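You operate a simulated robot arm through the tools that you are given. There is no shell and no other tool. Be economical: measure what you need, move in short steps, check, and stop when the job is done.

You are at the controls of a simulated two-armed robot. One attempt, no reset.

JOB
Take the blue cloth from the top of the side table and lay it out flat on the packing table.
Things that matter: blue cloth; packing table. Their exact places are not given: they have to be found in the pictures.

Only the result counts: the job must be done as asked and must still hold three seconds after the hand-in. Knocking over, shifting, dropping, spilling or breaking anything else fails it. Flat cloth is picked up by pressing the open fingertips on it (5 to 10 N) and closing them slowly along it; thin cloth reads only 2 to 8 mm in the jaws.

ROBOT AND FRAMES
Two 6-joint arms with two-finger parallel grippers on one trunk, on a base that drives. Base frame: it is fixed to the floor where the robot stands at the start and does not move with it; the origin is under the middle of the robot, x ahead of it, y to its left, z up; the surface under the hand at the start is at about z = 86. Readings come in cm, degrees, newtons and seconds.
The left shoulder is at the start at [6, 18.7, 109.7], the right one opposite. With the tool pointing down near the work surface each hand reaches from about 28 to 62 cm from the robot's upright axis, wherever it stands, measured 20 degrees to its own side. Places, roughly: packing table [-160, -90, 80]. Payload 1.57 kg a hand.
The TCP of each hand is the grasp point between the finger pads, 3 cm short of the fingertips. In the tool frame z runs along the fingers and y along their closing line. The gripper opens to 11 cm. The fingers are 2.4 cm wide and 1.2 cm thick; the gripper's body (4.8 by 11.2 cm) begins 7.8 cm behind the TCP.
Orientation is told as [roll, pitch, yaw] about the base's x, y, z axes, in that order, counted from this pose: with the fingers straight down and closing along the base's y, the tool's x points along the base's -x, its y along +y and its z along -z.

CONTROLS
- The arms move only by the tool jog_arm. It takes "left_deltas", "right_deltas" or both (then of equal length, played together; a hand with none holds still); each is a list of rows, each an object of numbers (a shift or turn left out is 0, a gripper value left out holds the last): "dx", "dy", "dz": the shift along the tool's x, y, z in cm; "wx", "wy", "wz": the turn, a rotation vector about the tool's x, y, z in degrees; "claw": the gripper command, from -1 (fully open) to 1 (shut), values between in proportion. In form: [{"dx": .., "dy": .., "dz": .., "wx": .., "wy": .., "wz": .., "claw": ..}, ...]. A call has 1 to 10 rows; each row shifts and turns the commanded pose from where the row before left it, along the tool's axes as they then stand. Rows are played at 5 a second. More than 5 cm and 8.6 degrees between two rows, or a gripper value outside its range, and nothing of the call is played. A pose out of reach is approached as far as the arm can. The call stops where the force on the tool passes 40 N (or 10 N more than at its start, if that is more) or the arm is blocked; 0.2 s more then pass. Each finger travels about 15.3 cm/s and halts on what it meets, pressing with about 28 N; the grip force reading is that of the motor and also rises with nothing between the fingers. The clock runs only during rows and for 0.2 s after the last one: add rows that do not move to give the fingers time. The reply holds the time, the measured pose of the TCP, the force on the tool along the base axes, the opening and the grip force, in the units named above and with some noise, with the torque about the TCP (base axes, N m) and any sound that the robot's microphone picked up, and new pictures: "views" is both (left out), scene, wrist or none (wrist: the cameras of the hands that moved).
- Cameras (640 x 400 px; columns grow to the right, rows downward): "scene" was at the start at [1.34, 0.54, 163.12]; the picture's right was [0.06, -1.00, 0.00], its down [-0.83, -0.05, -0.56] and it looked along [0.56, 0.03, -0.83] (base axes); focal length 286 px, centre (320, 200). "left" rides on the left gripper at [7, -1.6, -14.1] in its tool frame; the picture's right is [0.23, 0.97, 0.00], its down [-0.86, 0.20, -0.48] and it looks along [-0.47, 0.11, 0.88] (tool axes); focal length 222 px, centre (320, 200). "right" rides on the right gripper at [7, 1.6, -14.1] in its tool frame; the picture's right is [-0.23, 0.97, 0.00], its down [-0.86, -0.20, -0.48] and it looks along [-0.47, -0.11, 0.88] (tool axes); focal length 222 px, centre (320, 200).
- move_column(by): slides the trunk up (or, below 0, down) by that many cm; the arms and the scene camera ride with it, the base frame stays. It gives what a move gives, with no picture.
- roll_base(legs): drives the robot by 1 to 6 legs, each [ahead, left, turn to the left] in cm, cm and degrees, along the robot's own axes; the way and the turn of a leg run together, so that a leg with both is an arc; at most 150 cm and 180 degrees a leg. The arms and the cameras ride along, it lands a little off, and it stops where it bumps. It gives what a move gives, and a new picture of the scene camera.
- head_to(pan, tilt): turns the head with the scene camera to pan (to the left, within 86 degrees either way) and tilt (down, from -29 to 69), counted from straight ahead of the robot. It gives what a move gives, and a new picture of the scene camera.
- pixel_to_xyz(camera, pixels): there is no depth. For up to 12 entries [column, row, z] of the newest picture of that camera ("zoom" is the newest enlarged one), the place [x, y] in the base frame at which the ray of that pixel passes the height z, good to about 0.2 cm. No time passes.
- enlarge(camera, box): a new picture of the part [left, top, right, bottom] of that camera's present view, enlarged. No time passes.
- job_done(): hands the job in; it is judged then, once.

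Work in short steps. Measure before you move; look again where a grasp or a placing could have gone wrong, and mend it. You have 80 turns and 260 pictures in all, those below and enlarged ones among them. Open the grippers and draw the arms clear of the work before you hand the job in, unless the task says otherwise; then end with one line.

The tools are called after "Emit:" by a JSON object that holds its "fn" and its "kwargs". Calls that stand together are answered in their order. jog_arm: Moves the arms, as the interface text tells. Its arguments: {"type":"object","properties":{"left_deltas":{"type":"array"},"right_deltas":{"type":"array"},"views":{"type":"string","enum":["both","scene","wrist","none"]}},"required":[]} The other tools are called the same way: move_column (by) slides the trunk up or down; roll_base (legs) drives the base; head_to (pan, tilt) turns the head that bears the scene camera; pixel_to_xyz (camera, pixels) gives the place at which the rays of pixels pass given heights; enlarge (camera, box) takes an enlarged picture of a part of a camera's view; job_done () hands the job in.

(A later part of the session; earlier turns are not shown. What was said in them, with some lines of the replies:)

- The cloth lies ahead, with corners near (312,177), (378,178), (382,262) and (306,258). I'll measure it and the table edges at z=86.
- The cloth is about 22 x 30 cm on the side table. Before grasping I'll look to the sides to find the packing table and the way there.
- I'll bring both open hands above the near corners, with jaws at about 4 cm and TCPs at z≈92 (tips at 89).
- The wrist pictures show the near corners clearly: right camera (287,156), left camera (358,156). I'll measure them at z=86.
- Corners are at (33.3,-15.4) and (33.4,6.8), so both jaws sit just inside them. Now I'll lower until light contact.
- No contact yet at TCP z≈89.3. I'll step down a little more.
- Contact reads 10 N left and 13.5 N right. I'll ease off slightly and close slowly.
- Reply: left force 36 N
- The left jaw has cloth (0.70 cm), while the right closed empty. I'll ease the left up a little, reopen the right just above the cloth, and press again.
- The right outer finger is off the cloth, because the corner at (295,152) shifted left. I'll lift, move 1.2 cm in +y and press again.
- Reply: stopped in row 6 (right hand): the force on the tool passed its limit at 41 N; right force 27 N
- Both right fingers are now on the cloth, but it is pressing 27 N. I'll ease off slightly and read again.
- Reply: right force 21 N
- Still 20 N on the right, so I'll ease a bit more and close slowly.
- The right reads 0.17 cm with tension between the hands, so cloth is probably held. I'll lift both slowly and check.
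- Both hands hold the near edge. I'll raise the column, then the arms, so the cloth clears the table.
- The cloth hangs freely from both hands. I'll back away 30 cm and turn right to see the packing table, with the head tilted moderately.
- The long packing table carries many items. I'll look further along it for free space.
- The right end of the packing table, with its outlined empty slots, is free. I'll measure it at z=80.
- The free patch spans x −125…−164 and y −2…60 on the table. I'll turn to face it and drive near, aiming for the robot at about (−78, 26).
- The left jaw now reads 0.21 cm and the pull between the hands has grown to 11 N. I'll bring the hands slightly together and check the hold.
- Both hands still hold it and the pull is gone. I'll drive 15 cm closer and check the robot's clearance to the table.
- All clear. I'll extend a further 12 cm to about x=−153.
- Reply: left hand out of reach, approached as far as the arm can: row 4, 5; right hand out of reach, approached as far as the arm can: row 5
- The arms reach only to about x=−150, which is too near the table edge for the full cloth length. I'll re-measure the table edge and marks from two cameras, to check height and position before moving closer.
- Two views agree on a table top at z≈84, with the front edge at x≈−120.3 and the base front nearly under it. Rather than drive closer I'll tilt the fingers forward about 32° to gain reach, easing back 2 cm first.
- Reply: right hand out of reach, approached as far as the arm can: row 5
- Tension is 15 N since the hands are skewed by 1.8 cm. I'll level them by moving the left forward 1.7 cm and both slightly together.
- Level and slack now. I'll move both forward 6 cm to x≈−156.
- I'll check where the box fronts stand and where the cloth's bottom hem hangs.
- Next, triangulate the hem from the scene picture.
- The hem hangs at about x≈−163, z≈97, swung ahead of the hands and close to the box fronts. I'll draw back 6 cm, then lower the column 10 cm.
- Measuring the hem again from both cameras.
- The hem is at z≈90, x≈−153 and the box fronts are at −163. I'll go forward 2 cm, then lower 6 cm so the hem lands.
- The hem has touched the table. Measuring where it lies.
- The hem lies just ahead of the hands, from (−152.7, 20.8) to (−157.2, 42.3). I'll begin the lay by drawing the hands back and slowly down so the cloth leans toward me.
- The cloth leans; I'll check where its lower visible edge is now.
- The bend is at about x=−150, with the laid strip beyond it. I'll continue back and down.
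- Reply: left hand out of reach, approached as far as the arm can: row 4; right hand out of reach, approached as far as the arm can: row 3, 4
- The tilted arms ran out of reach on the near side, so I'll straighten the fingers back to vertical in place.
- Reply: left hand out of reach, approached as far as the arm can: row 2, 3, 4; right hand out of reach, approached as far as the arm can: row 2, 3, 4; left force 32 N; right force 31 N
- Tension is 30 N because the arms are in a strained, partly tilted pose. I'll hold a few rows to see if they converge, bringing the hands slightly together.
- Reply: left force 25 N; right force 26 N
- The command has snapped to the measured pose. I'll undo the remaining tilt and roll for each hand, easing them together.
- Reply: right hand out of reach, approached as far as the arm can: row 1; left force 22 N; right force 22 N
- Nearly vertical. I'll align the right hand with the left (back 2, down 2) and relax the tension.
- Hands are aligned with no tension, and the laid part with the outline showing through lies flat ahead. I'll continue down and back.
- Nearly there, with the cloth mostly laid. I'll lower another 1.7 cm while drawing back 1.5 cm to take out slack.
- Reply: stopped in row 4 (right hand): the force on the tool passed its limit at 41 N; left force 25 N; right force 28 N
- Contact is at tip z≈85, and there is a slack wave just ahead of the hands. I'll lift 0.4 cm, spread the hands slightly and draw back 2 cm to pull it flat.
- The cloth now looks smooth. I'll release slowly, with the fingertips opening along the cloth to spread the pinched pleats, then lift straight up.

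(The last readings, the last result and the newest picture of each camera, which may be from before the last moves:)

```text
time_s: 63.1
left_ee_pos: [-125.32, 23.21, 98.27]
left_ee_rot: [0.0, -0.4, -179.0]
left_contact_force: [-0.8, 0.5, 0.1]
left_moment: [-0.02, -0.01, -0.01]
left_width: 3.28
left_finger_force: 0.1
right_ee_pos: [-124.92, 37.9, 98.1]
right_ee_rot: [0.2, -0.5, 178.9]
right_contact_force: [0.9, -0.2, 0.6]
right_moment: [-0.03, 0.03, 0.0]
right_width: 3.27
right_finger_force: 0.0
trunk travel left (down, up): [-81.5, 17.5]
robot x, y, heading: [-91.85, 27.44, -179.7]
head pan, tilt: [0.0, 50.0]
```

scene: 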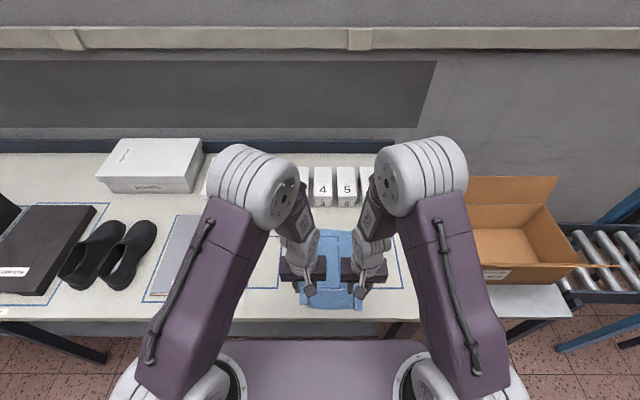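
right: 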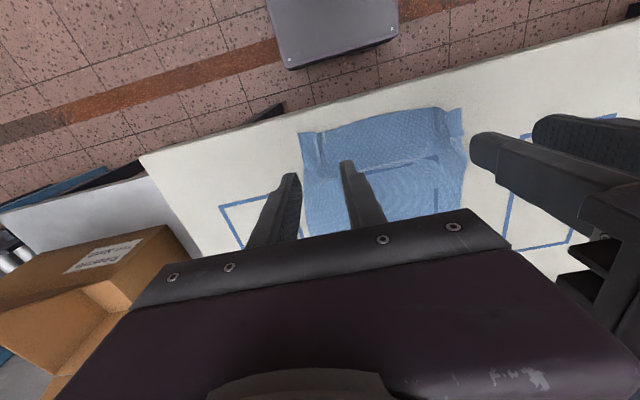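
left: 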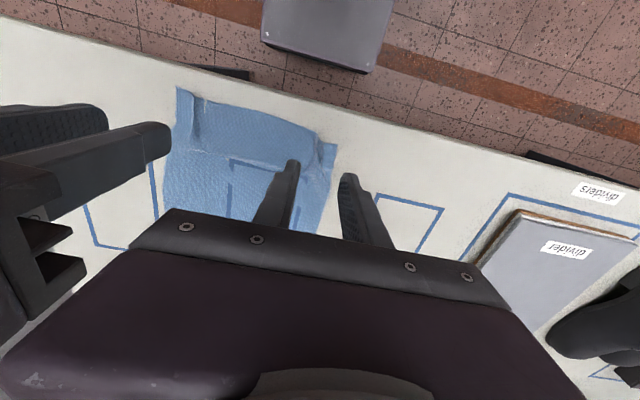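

Released, with small pleats left near the pinch points. I'll raise and part the hands to get a clear look.

Emit:
{"fn": "jog_arm", "kwargs": {"left_deltas": [{"dz": -4}, {"dz": -4}, {"dy": 4, "dz": -2}, {"dy": 4}, {"dy": 4}, {}], "right_deltas": [{"dz": -4}, {"dz": -4}, {"dy": -4, "dz": -2}, {"dy": -4}, {"dy": -4}, {}]}}

Emit:
{"fn": "enlarge", "kwargs": {"camera": "scene", "box": [260, 200, 400, 320]}}

```text
time_s: 64.5
left_ee_pos: [-125.31, 11.67, 108.16]
left_ee_rot: [0.0, -0.3, -179.0]
left_contact_force: [-0.4, 0.2, -0.9]
left_moment: [0.01, -0.02, 0.02]
left_width: 3.29
left_finger_force: 0.0
right_ee_pos: [-125.33, 49.77, 108.5]
right_ee_rot: [0.1, -0.4, 178.9]
right_contact_force: [0.9, -0.5, -0.5]
right_moment: [-0.02, 0.0, -0.01]
right_width: 3.3
right_finger_force: 0.0
trunk travel left (down, up): [-81.5, 17.5]
robot x, y, heading: [-91.63, 27.4, -179.8]
head pan, tilt: [0.0, 50.0]
```

scene: 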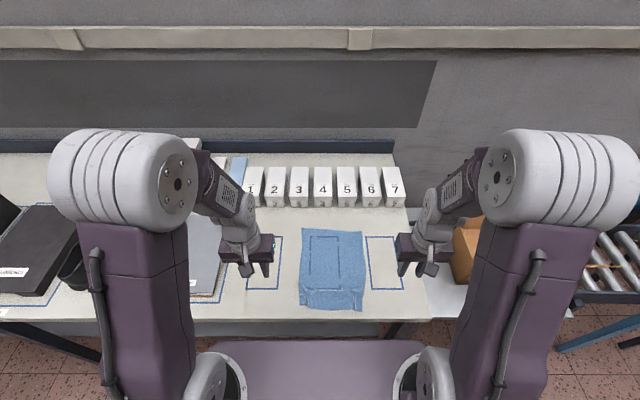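
right: 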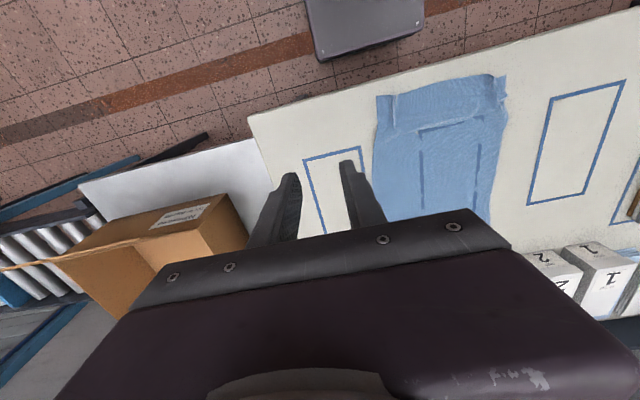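
left: 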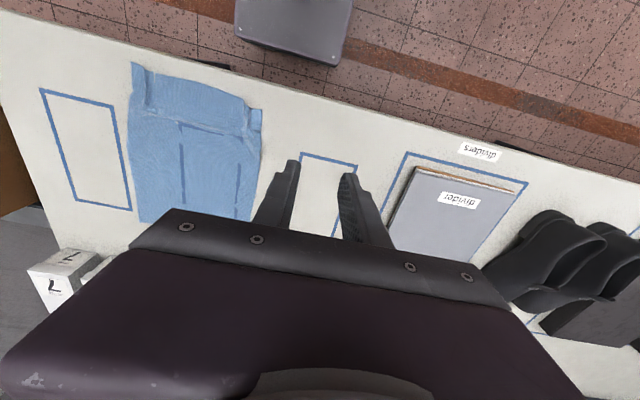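

```text
3.33 times, centred on (330, 260) of scene
```

zoom: 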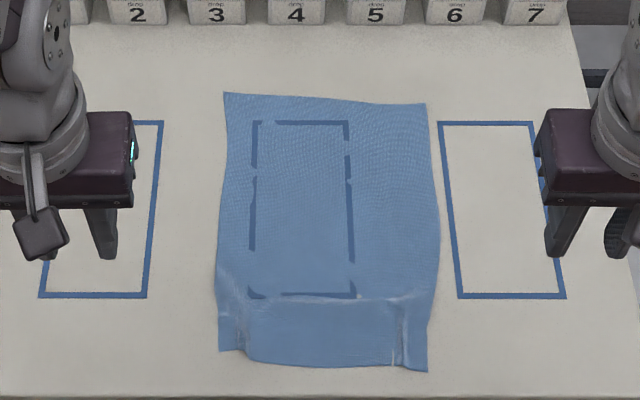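

The cloth lies almost flat, with short pleats at the two near corners and a faint cross ridge. I'll measure its extent.

Emit:
{"fn": "pixel_to_xyz", "kwargs": {"camera": "zoom", "pixels": [[223, 93, 85], [425, 104, 85], [439, 220, 85], [217, 270, 85], [219, 350, 85], [248, 355, 85], [388, 366, 85], [427, 371, 85], [320, 364, 85], [320, 397, 85], [320, 298, 85]]}}

Emit:
{"fn": "enlarge", "kwargs": {"camera": "scene", "box": [295, 280, 370, 315]}}

Emit:
{"fn": "enlarge", "kwargs": {"camera": "left", "box": [110, 50, 280, 230]}}

```text
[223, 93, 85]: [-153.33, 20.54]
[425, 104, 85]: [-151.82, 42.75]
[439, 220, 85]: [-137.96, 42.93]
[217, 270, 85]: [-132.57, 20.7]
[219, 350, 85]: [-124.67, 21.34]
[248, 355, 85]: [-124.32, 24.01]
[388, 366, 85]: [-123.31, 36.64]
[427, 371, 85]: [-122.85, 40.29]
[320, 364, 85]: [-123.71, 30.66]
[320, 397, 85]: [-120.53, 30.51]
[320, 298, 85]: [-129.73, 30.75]
```

```text
8.53 times, centred on (332, 298) of scene
```

zoom: 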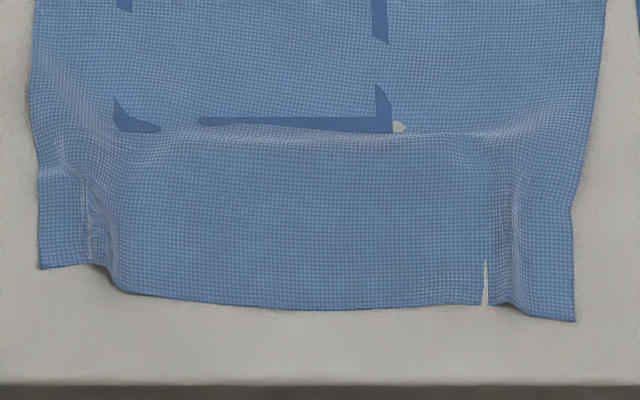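

```text
2.22 times, centred on (195, 140) of left
```

zoom: 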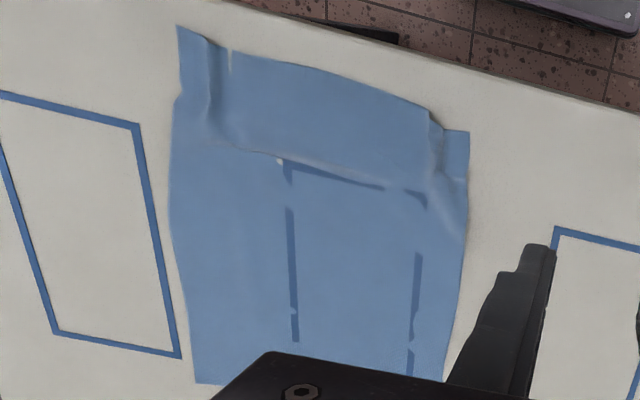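

The extent is 29 x 19–22 cm, so it is essentially spread, with only the near corners pulled in about 1.5 cm each. I'll smooth these by pressing closed fingertips on the corner flaps and drawing them outward. First, bring the hands above them.

Emit:
{"fn": "jog_arm", "kwargs": {"left_deltas": [{"dy": -3.6, "dx": -0.4, "claw": 1}, {"dy": -3.6, "dx": -0.4, "dz": 3}, {"dy": -3.6, "dx": -0.4, "dz": 4}, {"dz": 5}, {"dz": 5}, {"dz": 2.1}, {}], "right_deltas": [{"dy": 3.5, "claw": 1}, {"dy": 3.5, "dz": 3.3}, {"dy": 3.5, "dz": 4}, {"dz": 5}, {"dz": 5}, {"dz": 2.1}, {}]}}

Emit:
{"fn": "enlarge", "kwargs": {"camera": "left", "box": [60, 40, 440, 280]}}

Emit:
{"fn": "enlarge", "kwargs": {"camera": "right", "box": [200, 40, 580, 280]}}

```text
refused: row 3 steps farther than a row can; nothing moved
```

```text
1.67 times, centred on (250, 160) of left
```

zoom: 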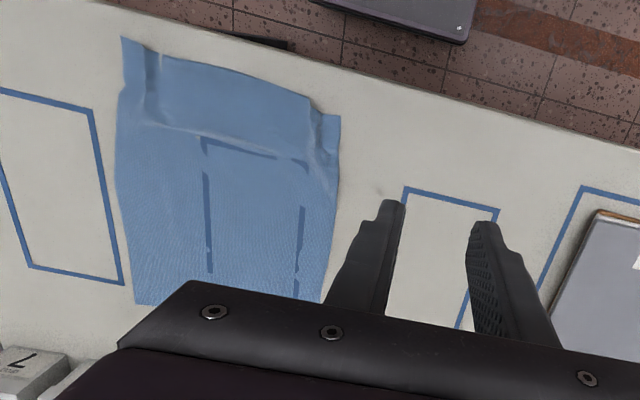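

```text
1.67 times, centred on (390, 160) of right
```

zoom: 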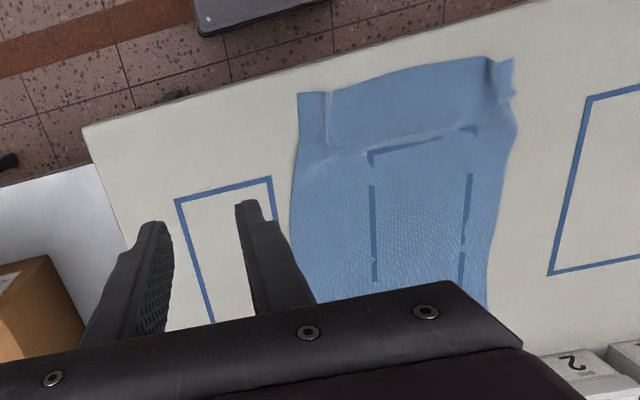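

A step was too large, so I'll resend it with smaller rows.

Emit:
{"fn": "jog_arm", "kwargs": {"left_deltas": [{"dy": -3.6, "dx": -0.4, "claw": 1}, {"dy": -3.6, "dx": -0.4, "dz": 2}, {"dy": -3.6, "dx": -0.4, "dz": 2}, {"dz": 4.5}, {"dz": 4.5}, {"dz": 4}, {"dz": 2}, {}], "right_deltas": [{"dy": 3.5, "claw": 1}, {"dy": 3.5, "dz": 2.3}, {"dy": 3.5, "dz": 2}, {"dz": 4.5}, {"dz": 4.5}, {"dz": 4}, {"dz": 2}, {}]}}

Emit:
{"fn": "enlarge", "kwargs": {"camera": "left", "box": [60, 40, 440, 280]}}

Emit:
{"fn": "enlarge", "kwargs": {"camera": "right", "box": [200, 40, 580, 280]}}

```text
time_s: 66.3
left_ee_pos: [-126.61, 22.36, 89.32]
left_ee_rot: [0.0, -0.3, -179.0]
left_contact_force: [0.8, -1.1, -0.4]
left_moment: [0.0, -0.02, 0.0]
left_width: 0.0
left_finger_force: 21.1
right_ee_pos: [-125.82, 39.32, 89.03]
right_ee_rot: [0.1, -0.3, 178.9]
right_contact_force: [0.3, -0.4, -0.7]
right_moment: [-0.01, 0.01, -0.01]
right_width: 0.02
right_finger_force: 21.6
trunk travel left (down, up): [-81.5, 17.5]
robot x, y, heading: [-91.58, 27.5, -180.1]
head pan, tilt: [0.0, 50.0]
```

scene: 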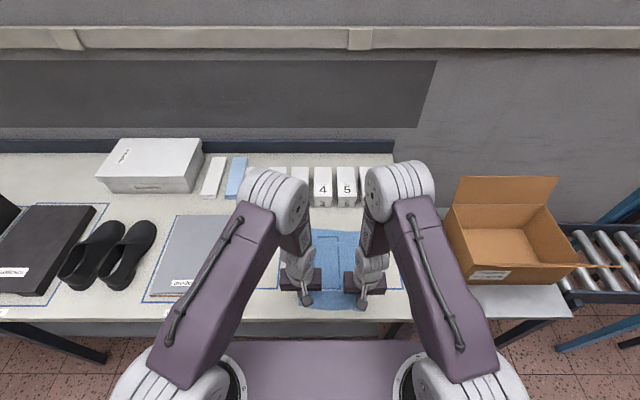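
right: 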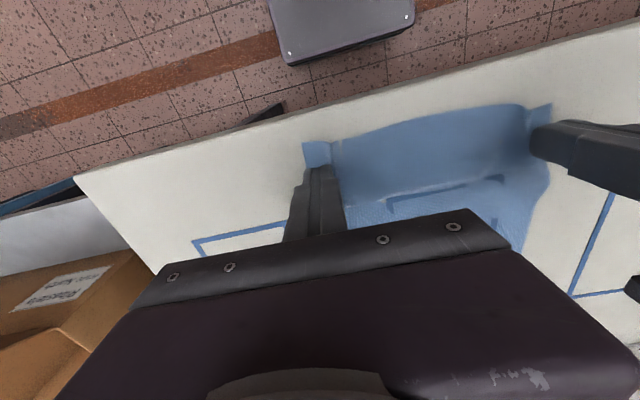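
left: 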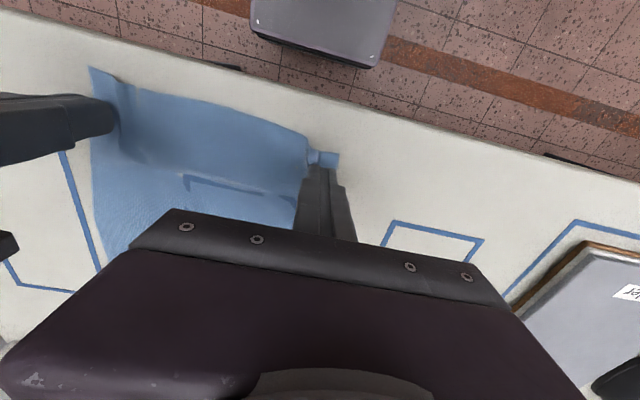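

```text
1.67 times, centred on (250, 160) of left
```

zoom: 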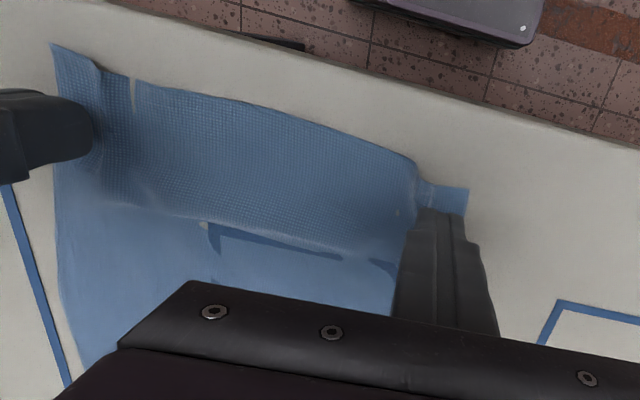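

```text
1.67 times, centred on (390, 160) of right
```

zoom: 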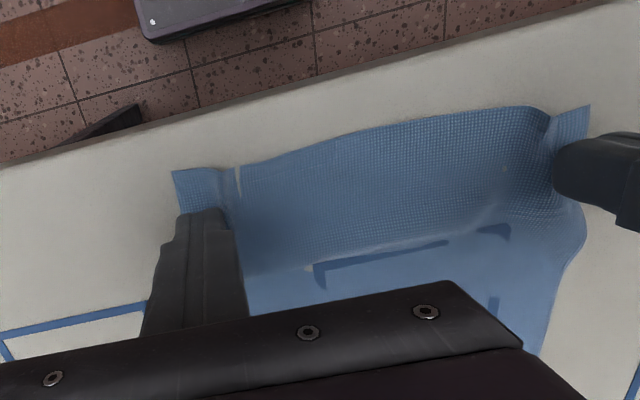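

The fingertips sit over the corner flaps. I'll lower to light contact.

Emit:
{"fn": "jog_arm", "kwargs": {"left_deltas": [{"dz": 0.7}, {"dz": 0.3}, {}], "right_deltas": [{"dz": 0.6}, {"dz": 0.25}, {}], "views": "none"}}

```text
time_s: 67.1
left_ee_pos: [-126.66, 22.23, 88.5]
left_ee_rot: [0.1, -0.4, -179.0]
left_contact_force: [0.6, 0.2, 0.5]
left_moment: [-0.03, -0.03, 0.02]
left_width: 0.0
left_finger_force: 21.1
right_ee_pos: [-125.7, 39.4, 88.12]
right_ee_rot: [0.1, -0.4, 178.9]
right_contact_force: [0.2, -0.6, 9.0]
right_moment: [0.0, -0.08, -0.02]
right_width: 0.0
right_finger_force: 21.9
trunk travel left (down, up): [-81.5, 17.5]
robot x, y, heading: [-91.67, 27.41, -180.1]
head pan, tilt: [0.0, 50.0]
```

The right presses 9 N and the left is just short, so I'll lower the left 0.2 cm and draw both outward 1.5 cm (and slightly back).

Emit:
{"fn": "jog_arm", "kwargs": {"left_deltas": [{"dz": 0.15}, {"dz": 0.1}, {"dy": 0.3}, {"dy": 0.4}, {"dy": 0.4}, {"dy": 0.4}, {}, {"dz": -1}, {"dz": -3}], "right_deltas": [{}, {}, {"dy": -0.3}, {"dy": -0.4}, {"dy": -0.4}, {"dy": -0.4}, {}, {"dz": -1}, {"dz": -3}], "views": "wrist"}}

Emit:
{"fn": "enlarge", "kwargs": {"camera": "left", "box": [60, 40, 440, 280]}}

```text
time_s: 69.1
left_ee_pos: [-126.33, 21.03, 92.02]
left_ee_rot: [0.1, -0.5, -179.1]
left_contact_force: [-0.1, -0.1, 0.6]
left_moment: [-0.01, 0.04, -0.05]
left_width: 0.0
left_finger_force: 21.4
right_ee_pos: [-125.18, 41.04, 92.23]
right_ee_rot: [0.1, -0.6, 178.7]
right_contact_force: [0.4, 0.1, 0.0]
right_moment: [0.01, 0.02, 0.0]
right_width: 0.0
right_finger_force: 21.3
trunk travel left (down, up): [-81.5, 17.5]
robot x, y, heading: [-91.87, 27.43, -180.2]
head pan, tilt: [0.0, 50.0]
```

right: 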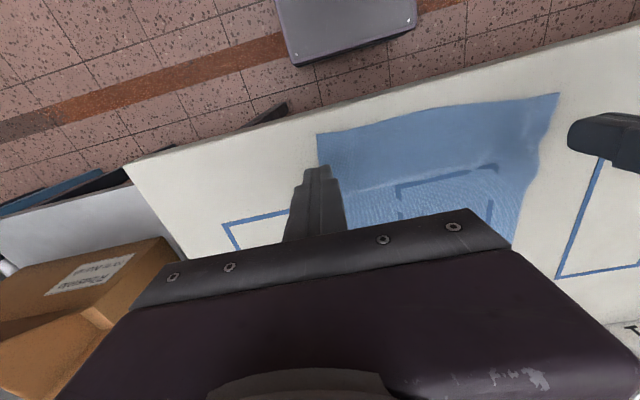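
left: 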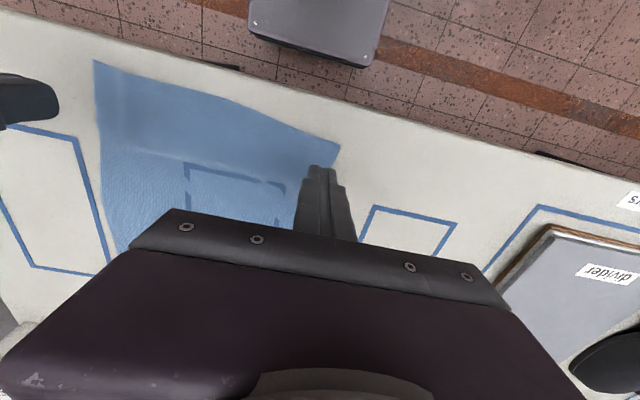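

```text
1.67 times, centred on (250, 160) of left
```

zoom: 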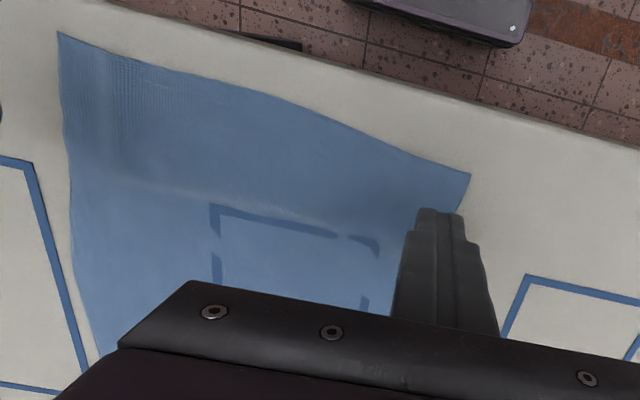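

Beautifully smoothed: the pleats are gone. I'll raise and part the arms, and check.

Emit:
{"fn": "jog_arm", "kwargs": {"left_deltas": [{"dz": -4.5}, {"dz": -4.5}, {"dz": -4.5}, {"dy": 4, "dz": -2, "claw": -1}, {"dy": 4}, {"dy": 4}, {}], "right_deltas": [{"dz": -4.5}, {"dz": -4.5}, {"dz": -4.5}, {"dy": -4, "dz": -2, "claw": -1}, {"dy": -4}, {"dy": -4}, {}]}}

Emit:
{"fn": "enlarge", "kwargs": {"camera": "scene", "box": [270, 210, 390, 320]}}

```text
time_s: 70.7
left_ee_pos: [-126.25, 8.91, 107.54]
left_ee_rot: [0.0, -0.3, -179.0]
left_contact_force: [0.1, 0.4, 0.4]
left_moment: [-0.02, 0.03, 0.02]
left_width: 11.01
left_finger_force: 0.0
right_ee_pos: [-124.91, 52.93, 107.23]
right_ee_rot: [0.2, -0.4, 178.9]
right_contact_force: [0.1, -0.8, -0.3]
right_moment: [-0.01, 0.0, 0.0]
right_width: 11.01
right_finger_force: 0.2
trunk travel left (down, up): [-81.5, 17.5]
robot x, y, heading: [-91.97, 27.79, -179.8]
head pan, tilt: [0.0, 50.0]
```

scene: 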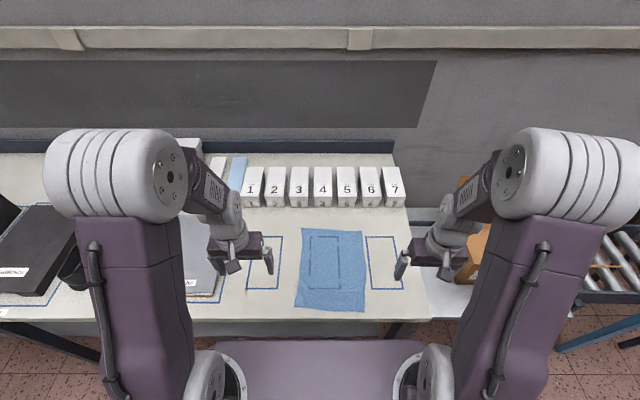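
right: 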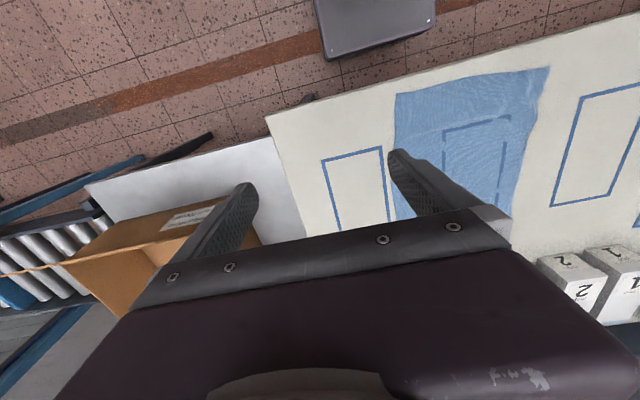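
left: 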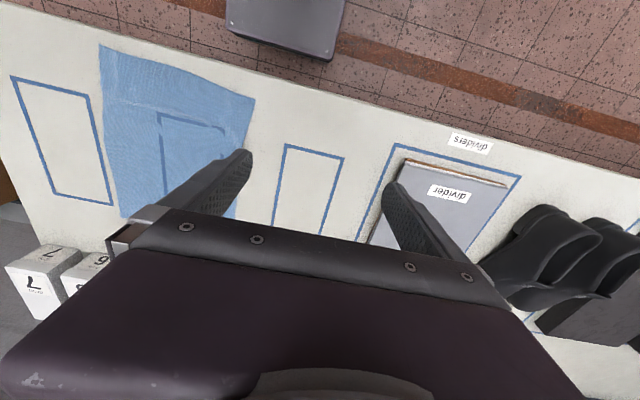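

```text
3.64 times, centred on (330, 265) of scene
```

zoom: 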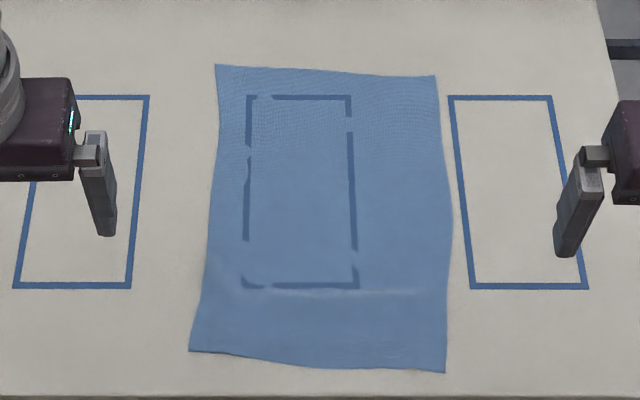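

The cloth lies flat, fully spread and wholly on the table, with nothing else moved. I'll back away so the arms are clear.

Emit:
{"fn": "roll_base", "kwargs": {"legs": [[-30, 0, 0]]}}

```text
time_s: 72.7
left_ee_pos: [-96.49, 8.85, 107.4]
left_ee_rot: [-0.1, -0.2, -178.7]
left_contact_force: [-0.1, -0.2, 0.3]
left_moment: [0.01, -0.02, -0.03]
left_width: 11.02
left_finger_force: 0.0
right_ee_pos: [-95.1, 52.84, 107.23]
right_ee_rot: [0.0, -0.4, 179.1]
right_contact_force: [-0.6, 0.2, -0.2]
right_moment: [0.02, -0.03, 0.02]
right_width: 10.98
right_finger_force: 0.1
trunk travel left (down, up): [-81.5, 17.5]
robot x, y, heading: [-61.79, 27.29, -179.8]
head pan, tilt: [0.0, 50.0]
```

scene: 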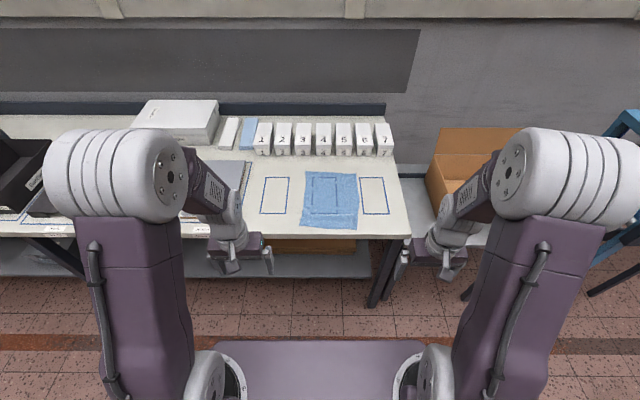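

The cloth is flat on the packing table, the grippers are open and the arms are clear. Handing in.

Emit:
{"fn": "job_done", "kwargs": {}}

```text
The job is handed in.
```

The blue cloth is off the side table and lies flat, fully spread, on the free right end of the packing table; I saw nothing else moved, and the job is handed in.
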